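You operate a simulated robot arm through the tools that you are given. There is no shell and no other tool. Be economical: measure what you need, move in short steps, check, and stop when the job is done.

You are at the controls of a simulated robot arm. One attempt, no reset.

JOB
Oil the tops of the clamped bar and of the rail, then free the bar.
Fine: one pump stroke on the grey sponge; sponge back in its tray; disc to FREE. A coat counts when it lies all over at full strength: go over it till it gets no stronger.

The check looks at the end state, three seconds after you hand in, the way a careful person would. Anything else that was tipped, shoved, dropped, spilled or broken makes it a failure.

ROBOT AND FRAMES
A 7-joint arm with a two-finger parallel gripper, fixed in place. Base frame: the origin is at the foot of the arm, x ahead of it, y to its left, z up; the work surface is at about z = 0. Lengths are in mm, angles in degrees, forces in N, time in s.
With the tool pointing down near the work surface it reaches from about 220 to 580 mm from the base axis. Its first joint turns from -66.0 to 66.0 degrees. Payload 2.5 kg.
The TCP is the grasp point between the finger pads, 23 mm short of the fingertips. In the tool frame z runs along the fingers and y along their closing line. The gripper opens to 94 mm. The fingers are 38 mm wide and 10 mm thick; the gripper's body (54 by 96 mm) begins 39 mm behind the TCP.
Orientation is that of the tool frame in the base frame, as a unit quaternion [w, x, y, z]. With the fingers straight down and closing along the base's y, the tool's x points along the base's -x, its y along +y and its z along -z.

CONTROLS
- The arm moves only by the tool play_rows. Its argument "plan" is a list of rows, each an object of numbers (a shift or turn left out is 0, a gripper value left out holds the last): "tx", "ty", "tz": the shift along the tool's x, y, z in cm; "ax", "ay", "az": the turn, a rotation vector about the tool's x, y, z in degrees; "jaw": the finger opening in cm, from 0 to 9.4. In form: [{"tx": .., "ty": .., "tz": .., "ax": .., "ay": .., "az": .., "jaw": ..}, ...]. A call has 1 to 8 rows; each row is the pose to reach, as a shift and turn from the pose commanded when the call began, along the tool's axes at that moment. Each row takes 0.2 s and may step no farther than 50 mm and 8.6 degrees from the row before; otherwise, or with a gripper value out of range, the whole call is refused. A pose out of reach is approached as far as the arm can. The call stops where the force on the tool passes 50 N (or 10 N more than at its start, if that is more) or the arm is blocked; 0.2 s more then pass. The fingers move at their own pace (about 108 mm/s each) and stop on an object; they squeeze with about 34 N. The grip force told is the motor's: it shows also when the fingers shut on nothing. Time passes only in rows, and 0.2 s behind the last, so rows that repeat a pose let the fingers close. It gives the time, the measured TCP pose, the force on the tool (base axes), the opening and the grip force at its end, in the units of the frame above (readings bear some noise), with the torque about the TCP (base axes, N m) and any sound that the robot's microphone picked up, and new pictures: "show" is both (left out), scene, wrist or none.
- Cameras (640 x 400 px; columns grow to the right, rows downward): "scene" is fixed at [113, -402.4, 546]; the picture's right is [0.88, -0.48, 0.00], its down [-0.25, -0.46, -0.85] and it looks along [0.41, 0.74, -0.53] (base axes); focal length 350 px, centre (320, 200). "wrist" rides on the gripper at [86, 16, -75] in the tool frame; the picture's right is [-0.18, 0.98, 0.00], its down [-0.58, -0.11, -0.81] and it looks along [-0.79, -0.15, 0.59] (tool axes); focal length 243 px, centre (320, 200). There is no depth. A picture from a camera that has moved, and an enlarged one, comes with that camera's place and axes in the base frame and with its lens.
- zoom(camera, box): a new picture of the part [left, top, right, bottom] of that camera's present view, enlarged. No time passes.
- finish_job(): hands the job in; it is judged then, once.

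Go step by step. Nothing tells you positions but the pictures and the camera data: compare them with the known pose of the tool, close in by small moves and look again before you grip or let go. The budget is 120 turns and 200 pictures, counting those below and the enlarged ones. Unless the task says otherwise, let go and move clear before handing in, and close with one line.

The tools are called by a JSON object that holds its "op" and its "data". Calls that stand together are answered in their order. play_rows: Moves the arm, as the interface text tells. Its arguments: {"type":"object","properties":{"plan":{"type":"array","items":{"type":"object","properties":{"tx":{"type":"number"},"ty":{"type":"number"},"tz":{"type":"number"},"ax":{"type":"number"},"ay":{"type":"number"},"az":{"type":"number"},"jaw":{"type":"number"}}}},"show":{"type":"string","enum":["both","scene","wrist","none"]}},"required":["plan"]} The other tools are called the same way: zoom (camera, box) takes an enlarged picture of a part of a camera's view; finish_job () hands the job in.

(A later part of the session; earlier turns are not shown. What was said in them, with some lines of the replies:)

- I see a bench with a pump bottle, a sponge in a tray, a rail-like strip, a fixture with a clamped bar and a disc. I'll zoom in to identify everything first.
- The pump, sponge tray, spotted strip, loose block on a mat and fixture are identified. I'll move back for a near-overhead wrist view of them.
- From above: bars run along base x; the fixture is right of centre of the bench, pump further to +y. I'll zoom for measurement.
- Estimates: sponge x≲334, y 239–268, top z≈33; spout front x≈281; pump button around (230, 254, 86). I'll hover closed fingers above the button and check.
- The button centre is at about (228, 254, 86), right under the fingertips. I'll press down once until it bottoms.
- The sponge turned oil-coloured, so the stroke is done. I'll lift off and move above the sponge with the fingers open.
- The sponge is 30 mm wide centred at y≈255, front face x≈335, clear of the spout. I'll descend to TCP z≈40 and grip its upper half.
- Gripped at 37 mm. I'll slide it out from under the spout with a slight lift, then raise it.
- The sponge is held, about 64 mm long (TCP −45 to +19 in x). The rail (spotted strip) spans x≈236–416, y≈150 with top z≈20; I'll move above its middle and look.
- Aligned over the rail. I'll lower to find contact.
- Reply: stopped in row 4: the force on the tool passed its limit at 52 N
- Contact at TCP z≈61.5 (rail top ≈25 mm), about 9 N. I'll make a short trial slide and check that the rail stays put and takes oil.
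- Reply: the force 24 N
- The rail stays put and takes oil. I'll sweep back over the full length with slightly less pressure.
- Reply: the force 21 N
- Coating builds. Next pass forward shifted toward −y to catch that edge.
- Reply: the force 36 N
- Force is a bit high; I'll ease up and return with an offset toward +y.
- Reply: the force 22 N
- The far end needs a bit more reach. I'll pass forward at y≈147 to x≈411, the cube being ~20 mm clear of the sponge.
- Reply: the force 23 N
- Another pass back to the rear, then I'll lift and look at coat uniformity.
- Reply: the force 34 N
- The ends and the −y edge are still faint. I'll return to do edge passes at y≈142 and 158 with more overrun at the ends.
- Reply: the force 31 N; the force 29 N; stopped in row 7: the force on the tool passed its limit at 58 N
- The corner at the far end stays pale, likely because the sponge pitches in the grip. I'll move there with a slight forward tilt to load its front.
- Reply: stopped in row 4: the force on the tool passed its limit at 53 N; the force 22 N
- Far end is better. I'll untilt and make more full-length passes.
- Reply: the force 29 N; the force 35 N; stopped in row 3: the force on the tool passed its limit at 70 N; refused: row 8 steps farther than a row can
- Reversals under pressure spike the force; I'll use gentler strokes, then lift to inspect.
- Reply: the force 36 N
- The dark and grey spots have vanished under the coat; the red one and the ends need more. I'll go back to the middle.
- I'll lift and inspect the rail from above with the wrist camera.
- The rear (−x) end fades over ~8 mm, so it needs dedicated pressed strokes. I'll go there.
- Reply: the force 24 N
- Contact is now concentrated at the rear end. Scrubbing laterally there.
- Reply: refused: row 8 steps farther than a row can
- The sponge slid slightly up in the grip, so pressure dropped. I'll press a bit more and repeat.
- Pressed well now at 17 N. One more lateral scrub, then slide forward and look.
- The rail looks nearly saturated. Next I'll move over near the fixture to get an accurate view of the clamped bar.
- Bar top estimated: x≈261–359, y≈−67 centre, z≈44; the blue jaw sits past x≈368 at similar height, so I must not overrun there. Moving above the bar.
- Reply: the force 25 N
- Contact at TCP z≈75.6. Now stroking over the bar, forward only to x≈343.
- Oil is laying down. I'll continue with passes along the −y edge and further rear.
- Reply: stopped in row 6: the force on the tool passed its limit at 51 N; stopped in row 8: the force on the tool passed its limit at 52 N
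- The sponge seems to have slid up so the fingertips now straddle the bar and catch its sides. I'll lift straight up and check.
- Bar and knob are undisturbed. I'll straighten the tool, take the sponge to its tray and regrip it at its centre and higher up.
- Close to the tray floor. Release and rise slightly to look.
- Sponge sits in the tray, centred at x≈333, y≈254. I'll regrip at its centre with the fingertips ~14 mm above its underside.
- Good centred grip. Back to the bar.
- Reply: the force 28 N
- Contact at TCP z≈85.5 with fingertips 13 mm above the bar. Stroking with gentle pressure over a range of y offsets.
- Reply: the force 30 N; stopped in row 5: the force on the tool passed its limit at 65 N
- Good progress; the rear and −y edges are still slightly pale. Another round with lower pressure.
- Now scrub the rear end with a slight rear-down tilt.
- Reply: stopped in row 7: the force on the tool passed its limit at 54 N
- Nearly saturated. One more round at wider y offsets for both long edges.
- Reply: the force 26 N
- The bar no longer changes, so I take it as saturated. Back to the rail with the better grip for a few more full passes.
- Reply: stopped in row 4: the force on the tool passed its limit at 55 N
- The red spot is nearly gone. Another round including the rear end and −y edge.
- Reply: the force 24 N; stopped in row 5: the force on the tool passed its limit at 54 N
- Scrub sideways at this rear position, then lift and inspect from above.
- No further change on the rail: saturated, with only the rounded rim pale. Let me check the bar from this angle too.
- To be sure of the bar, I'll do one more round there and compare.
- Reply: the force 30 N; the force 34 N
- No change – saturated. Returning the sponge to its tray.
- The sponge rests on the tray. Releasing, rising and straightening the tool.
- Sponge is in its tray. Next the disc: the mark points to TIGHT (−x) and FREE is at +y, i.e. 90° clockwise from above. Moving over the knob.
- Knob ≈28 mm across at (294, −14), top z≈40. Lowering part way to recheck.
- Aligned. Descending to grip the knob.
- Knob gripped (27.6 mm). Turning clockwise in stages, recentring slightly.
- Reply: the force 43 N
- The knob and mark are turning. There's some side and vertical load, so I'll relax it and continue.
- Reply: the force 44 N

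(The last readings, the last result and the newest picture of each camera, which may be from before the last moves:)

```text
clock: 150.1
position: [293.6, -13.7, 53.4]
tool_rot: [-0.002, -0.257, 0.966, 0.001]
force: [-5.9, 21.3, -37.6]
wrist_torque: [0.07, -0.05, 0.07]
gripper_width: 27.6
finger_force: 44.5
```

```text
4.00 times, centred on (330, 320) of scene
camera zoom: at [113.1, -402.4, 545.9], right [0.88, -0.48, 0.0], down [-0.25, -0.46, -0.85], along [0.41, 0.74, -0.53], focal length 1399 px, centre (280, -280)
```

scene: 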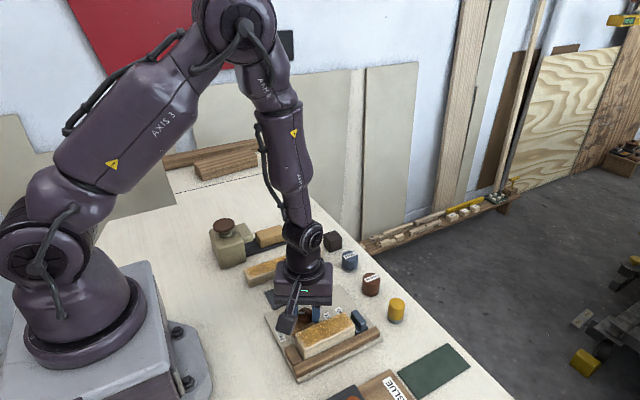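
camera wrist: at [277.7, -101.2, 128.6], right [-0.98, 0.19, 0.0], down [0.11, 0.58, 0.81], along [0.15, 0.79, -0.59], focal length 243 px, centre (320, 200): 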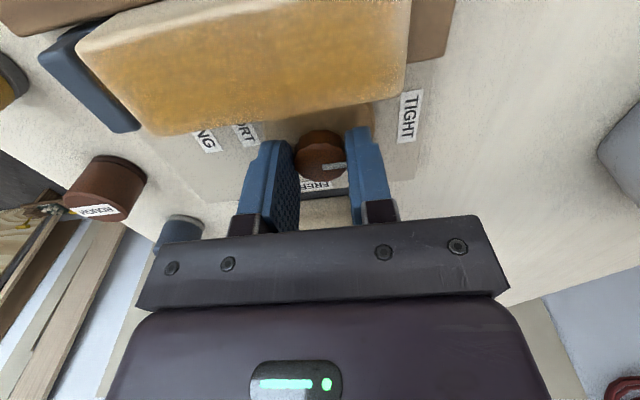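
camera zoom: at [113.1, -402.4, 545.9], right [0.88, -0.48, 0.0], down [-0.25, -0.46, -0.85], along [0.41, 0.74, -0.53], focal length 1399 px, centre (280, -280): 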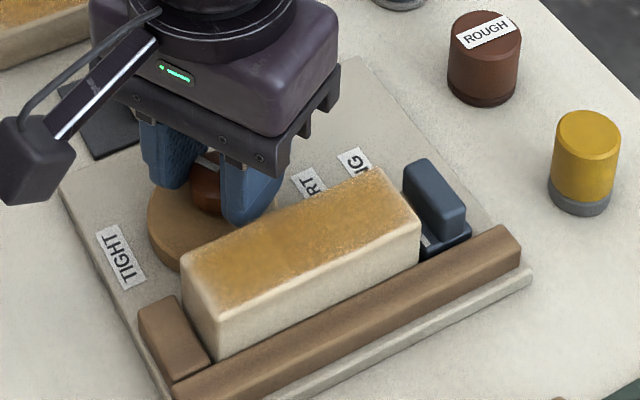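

{"op": "play_rows", "data": {"plan": [{"tx": -0.03, "ty": 0.05, "tz": 0.05}, {"tx": -0.03, "ty": 0.05, "tz": 0.05, "az": 5}, {"tx": -0.03, "ty": 0.05, "tz": 0.05, "az": 10}, {"tx": -0.03, "ty": 0.05, "tz": 0.05, "az": 15}, {"tx": -0.03, "ty": 0.05, "tz": 0.05, "az": 20}, {"tx": -0.03, "ty": 0.05, "tz": 0.05, "az": 25}, {"tx": -0.03, "ty": 0.05, "tz": 0.05, "az": 30}, {"tx": -0.03, "ty": 0.05, "tz": 0.05, "az": 30}], "show": "wrist"}}

{"op": "zoom", "data": {"camera": "scene", "box": [270, 270, 390, 370]}}

{"op": "zoom", "data": {"camera": "wrist", "box": [240, 80, 400, 200]}}

```text
clock: 151.9
position: [292.6, -12.2, 52.7]
tool_rot: [-0.003, 0.002, 1.0, 0.001]
force: [-15.0, 24.2, -14.1]
wrist_torque: [0.15, 0.13, 0.06]
gripper_width: 27.9
finger_force: 44.9
camera wrist: at [206.0, 4.1, 128.9], right [0.19, 0.98, 0.0], down [0.58, -0.11, 0.8], along [0.79, -0.15, -0.6], focal length 243 px, centre (320, 200)
```

wrist: 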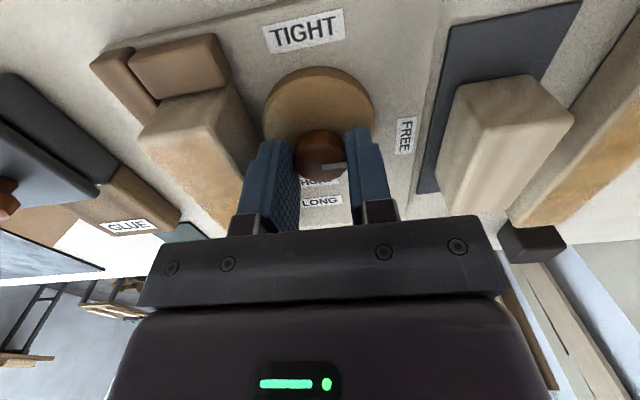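

```text
4.00 times, centred on (330, 320) of scene
camera zoom: at [113.0, -402.4, 546.0], right [0.88, -0.48, 0.0], down [-0.25, -0.46, -0.85], along [0.41, 0.74, -0.53], focal length 1399 px, centre (280, -280)
```

zoom: 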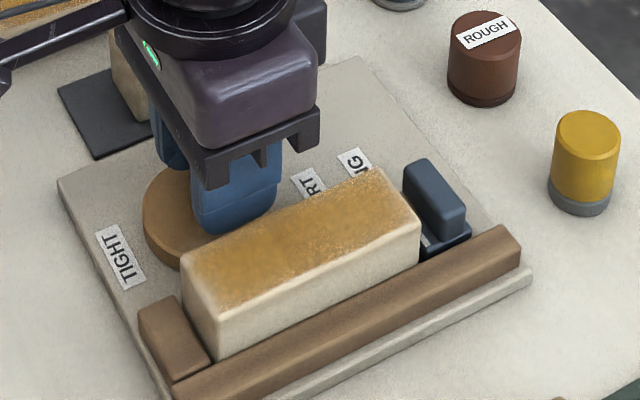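

```text
3.33 times, centred on (320, 140) of wrist
camera zoom: at [206.0, 4.1, 128.9], right [0.19, 0.98, 0.0], down [0.58, -0.11, 0.8], along [0.79, -0.15, -0.6], focal length 809 px, centre (320, 400)
```

zoom: 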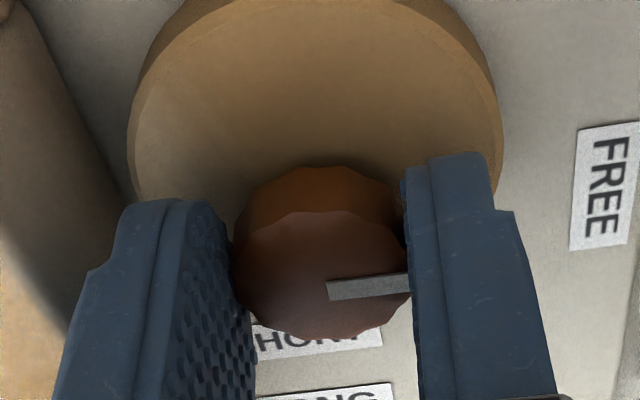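

The mark now points along +y, but the FREE label sits at about 72° (slightly toward +x), about 15–17° further. I'll turn on in small steps watching for a stop.

{"op": "play_rows", "data": {"plan": [{"tx": 0.04, "ty": 0.06}, {"tx": 0.04, "ty": 0.06, "az": 4}, {"tx": 0.04, "ty": 0.06, "az": 8}, {"tx": 0.04, "ty": 0.06, "az": 12}, {"tx": 0.04, "ty": 0.06, "az": 15}, {"tx": 0.04, "ty": 0.06, "az": 15}], "show": "wrist"}}

{"op": "zoom", "data": {"camera": "wrist", "box": [240, 60, 440, 200]}}

```text
clock: 153.3
position: [293.2, -12.2, 53.7]
tool_rot: [-0.002, 0.132, 0.991, 0.0]
force: [-13.6, 24.1, -8.6]
wrist_torque: [0.13, -0.04, 0.05]
gripper_width: 27.6
finger_force: 45.4
camera wrist: at [213.2, 26.5, 128.9], right [0.43, 0.9, 0.0], down [0.54, -0.26, 0.8], along [0.72, -0.35, -0.59], focal length 243 px, centre (320, 200)
```

wrist: 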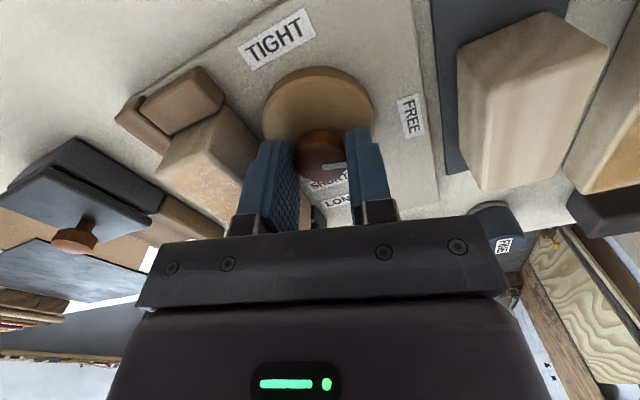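

```text
2.86 times, centred on (340, 130) of wrist
camera zoom: at [213.2, 26.5, 128.9], right [0.43, 0.9, 0.0], down [0.54, -0.26, 0.8], along [0.72, -0.35, -0.59], focal length 693 px, centre (263, 400)
```

zoom: 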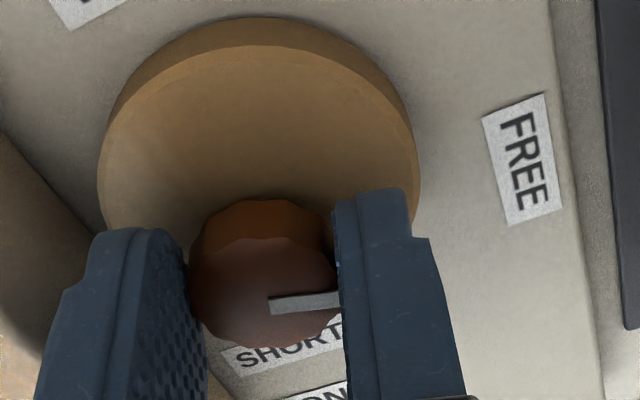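

Mark turned with the fingers to ~75°, near the FREE label direction (~72°). I'll add 2.5°, release, and inspect.

{"op": "play_rows", "data": {"plan": [{"az": 2.5}, {"az": 2.5}, {"az": 2.5, "jaw": 4.0}, {"az": 2.5, "jaw": 4.6}, {"az": 2.5, "tz": -1.5}, {"az": 2.5, "tz": -4}, {"az": 2.5, "tz": -8}, {"az": 2.5, "tz": -11}], "show": "wrist"}}

{"op": "zoom", "data": {"camera": "wrist", "box": [240, 0, 400, 110]}}

{"op": "zoom", "data": {"camera": "scene", "box": [270, 270, 390, 370]}}

```text
clock: 155.1
position: [294.7, -14.3, 164.9]
tool_rot: [0.0, 0.155, 0.988, -0.001]
force: [0.1, -0.1, 0.9]
wrist_torque: [-0.04, -0.03, 0.01]
gripper_width: 45.7
finger_force: 0.1
camera wrist: at [216.4, 28.0, 239.0], right [0.48, 0.88, 0.0], down [0.52, -0.28, 0.81], along [0.71, -0.38, -0.59], focal length 243 px, centre (320, 200)
```

wrist: 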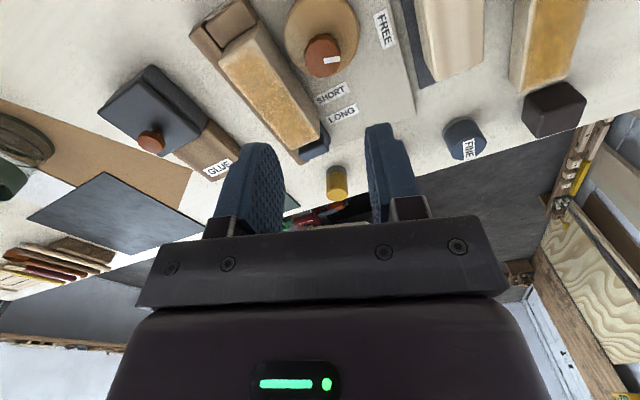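

```text
3.64 times, centred on (320, 55) of wrist
camera zoom: at [216.4, 28.0, 239.0], right [0.48, 0.88, 0.0], down [0.52, -0.28, 0.81], along [0.71, -0.38, -0.59], focal length 882 px, centre (320, 727)
```

zoom: 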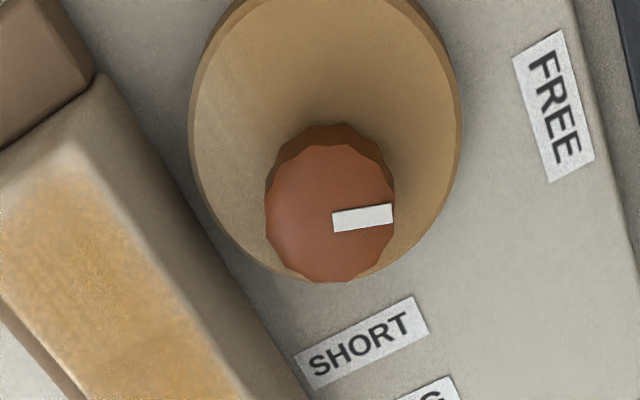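

```text
4.00 times, centred on (330, 320) of scene
camera zoom: at [113.0, -402.4, 546.0], right [0.88, -0.48, 0.0], down [-0.25, -0.46, -0.85], along [0.41, 0.74, -0.53], focal length 1399 px, centre (280, -280)
```

zoom: 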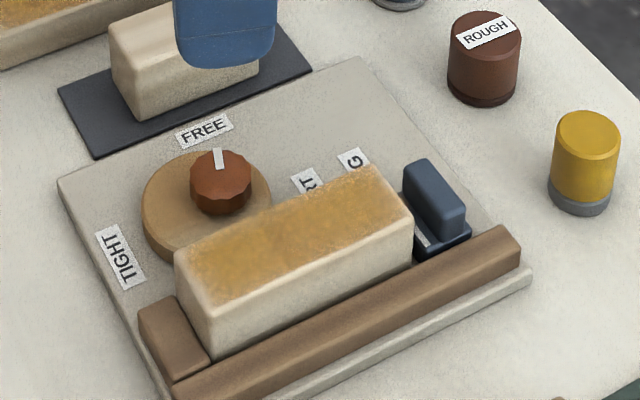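

The mark now points at FREE. The bar was dragged a few mm toward its stop by the disc; let me look closely.

{"op": "zoom", "data": {"camera": "scene", "box": [290, 300, 380, 370]}}

{"op": "zoom", "data": {"camera": "wrist", "box": [180, 0, 340, 160]}}

```text
5.71 times, centred on (335, 335) of scene
camera zoom: at [113.0, -402.4, 546.0], right [0.88, -0.48, 0.0], down [-0.25, -0.46, -0.85], along [0.41, 0.74, -0.53], focal length 1999 px, centre (234, -571)
```

zoom: 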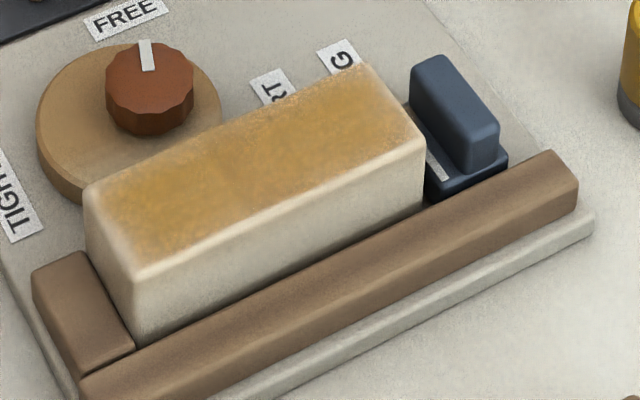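

```text
2.50 times, centred on (260, 80) of wrist
camera zoom: at [216.4, 28.0, 239.0], right [0.48, 0.88, 0.0], down [0.52, -0.28, 0.81], along [0.71, -0.38, -0.59], focal length 606 px, centre (470, 500)
```

zoom: 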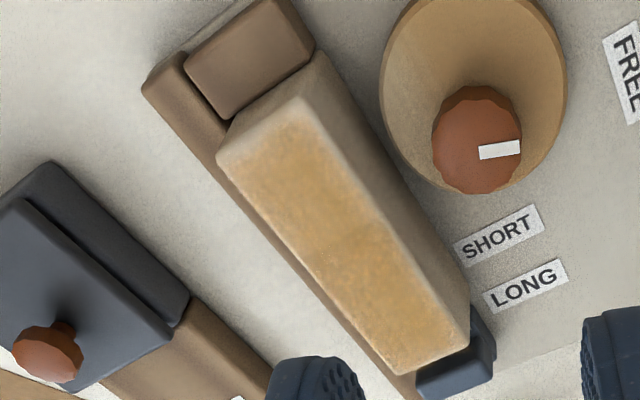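

The bar sits against its stop and fence with the disc clear, and the coats are intact. Moving the arm clear and taking a final look.

{"op": "play_rows", "data": {"plan": [{"tz": -4}, {"tz": -8}, {"tz": -12}, {"tz": -14}, {"tz": -14}], "show": "scene"}}

{"op": "zoom", "data": {"camera": "scene", "box": [200, 190, 420, 400]}}

```text
clock: 156.3
position: [293.4, -13.5, 304.2]
tool_rot: [-0.001, 0.154, 0.988, -0.001]
force: [0.0, -1.0, 0.0]
wrist_torque: [0.0, 0.01, -0.02]
gripper_width: 46.2
finger_force: 0.1
```

scene: 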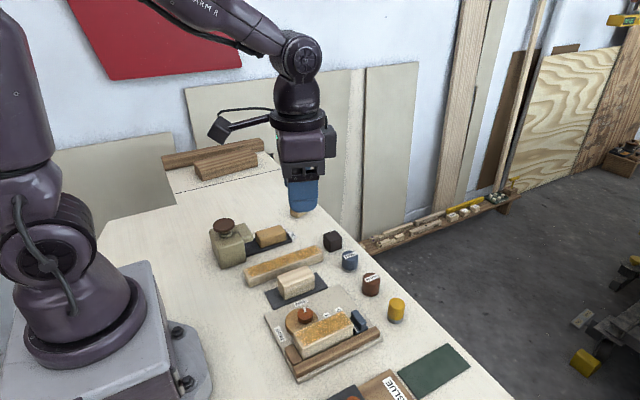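

```text
1.90 times, centred on (310, 295) of scene
camera zoom: at [113.0, -402.4, 546.0], right [0.88, -0.48, 0.0], down [-0.25, -0.46, -0.85], along [0.41, 0.74, -0.53], focal length 666 px, centre (339, 19)
```

zoom: 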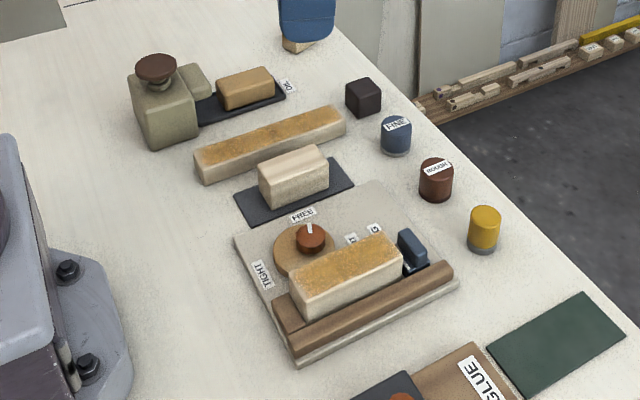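

Everything is in place: both tops are coated, the sponge is in its tray, the disc is at FREE, and nothing else has moved.

{"op": "finish_job", "data": {}}

```text
The job is handed in.
```

I oiled the tops of the bar and the rail with one pump stroke until neither coat got any stronger, though the rounded edges still look slightly paler. The sponge is back in its tray and the disc points to FREE; turning it slid the bar a few millimetres along the fence to its stop.
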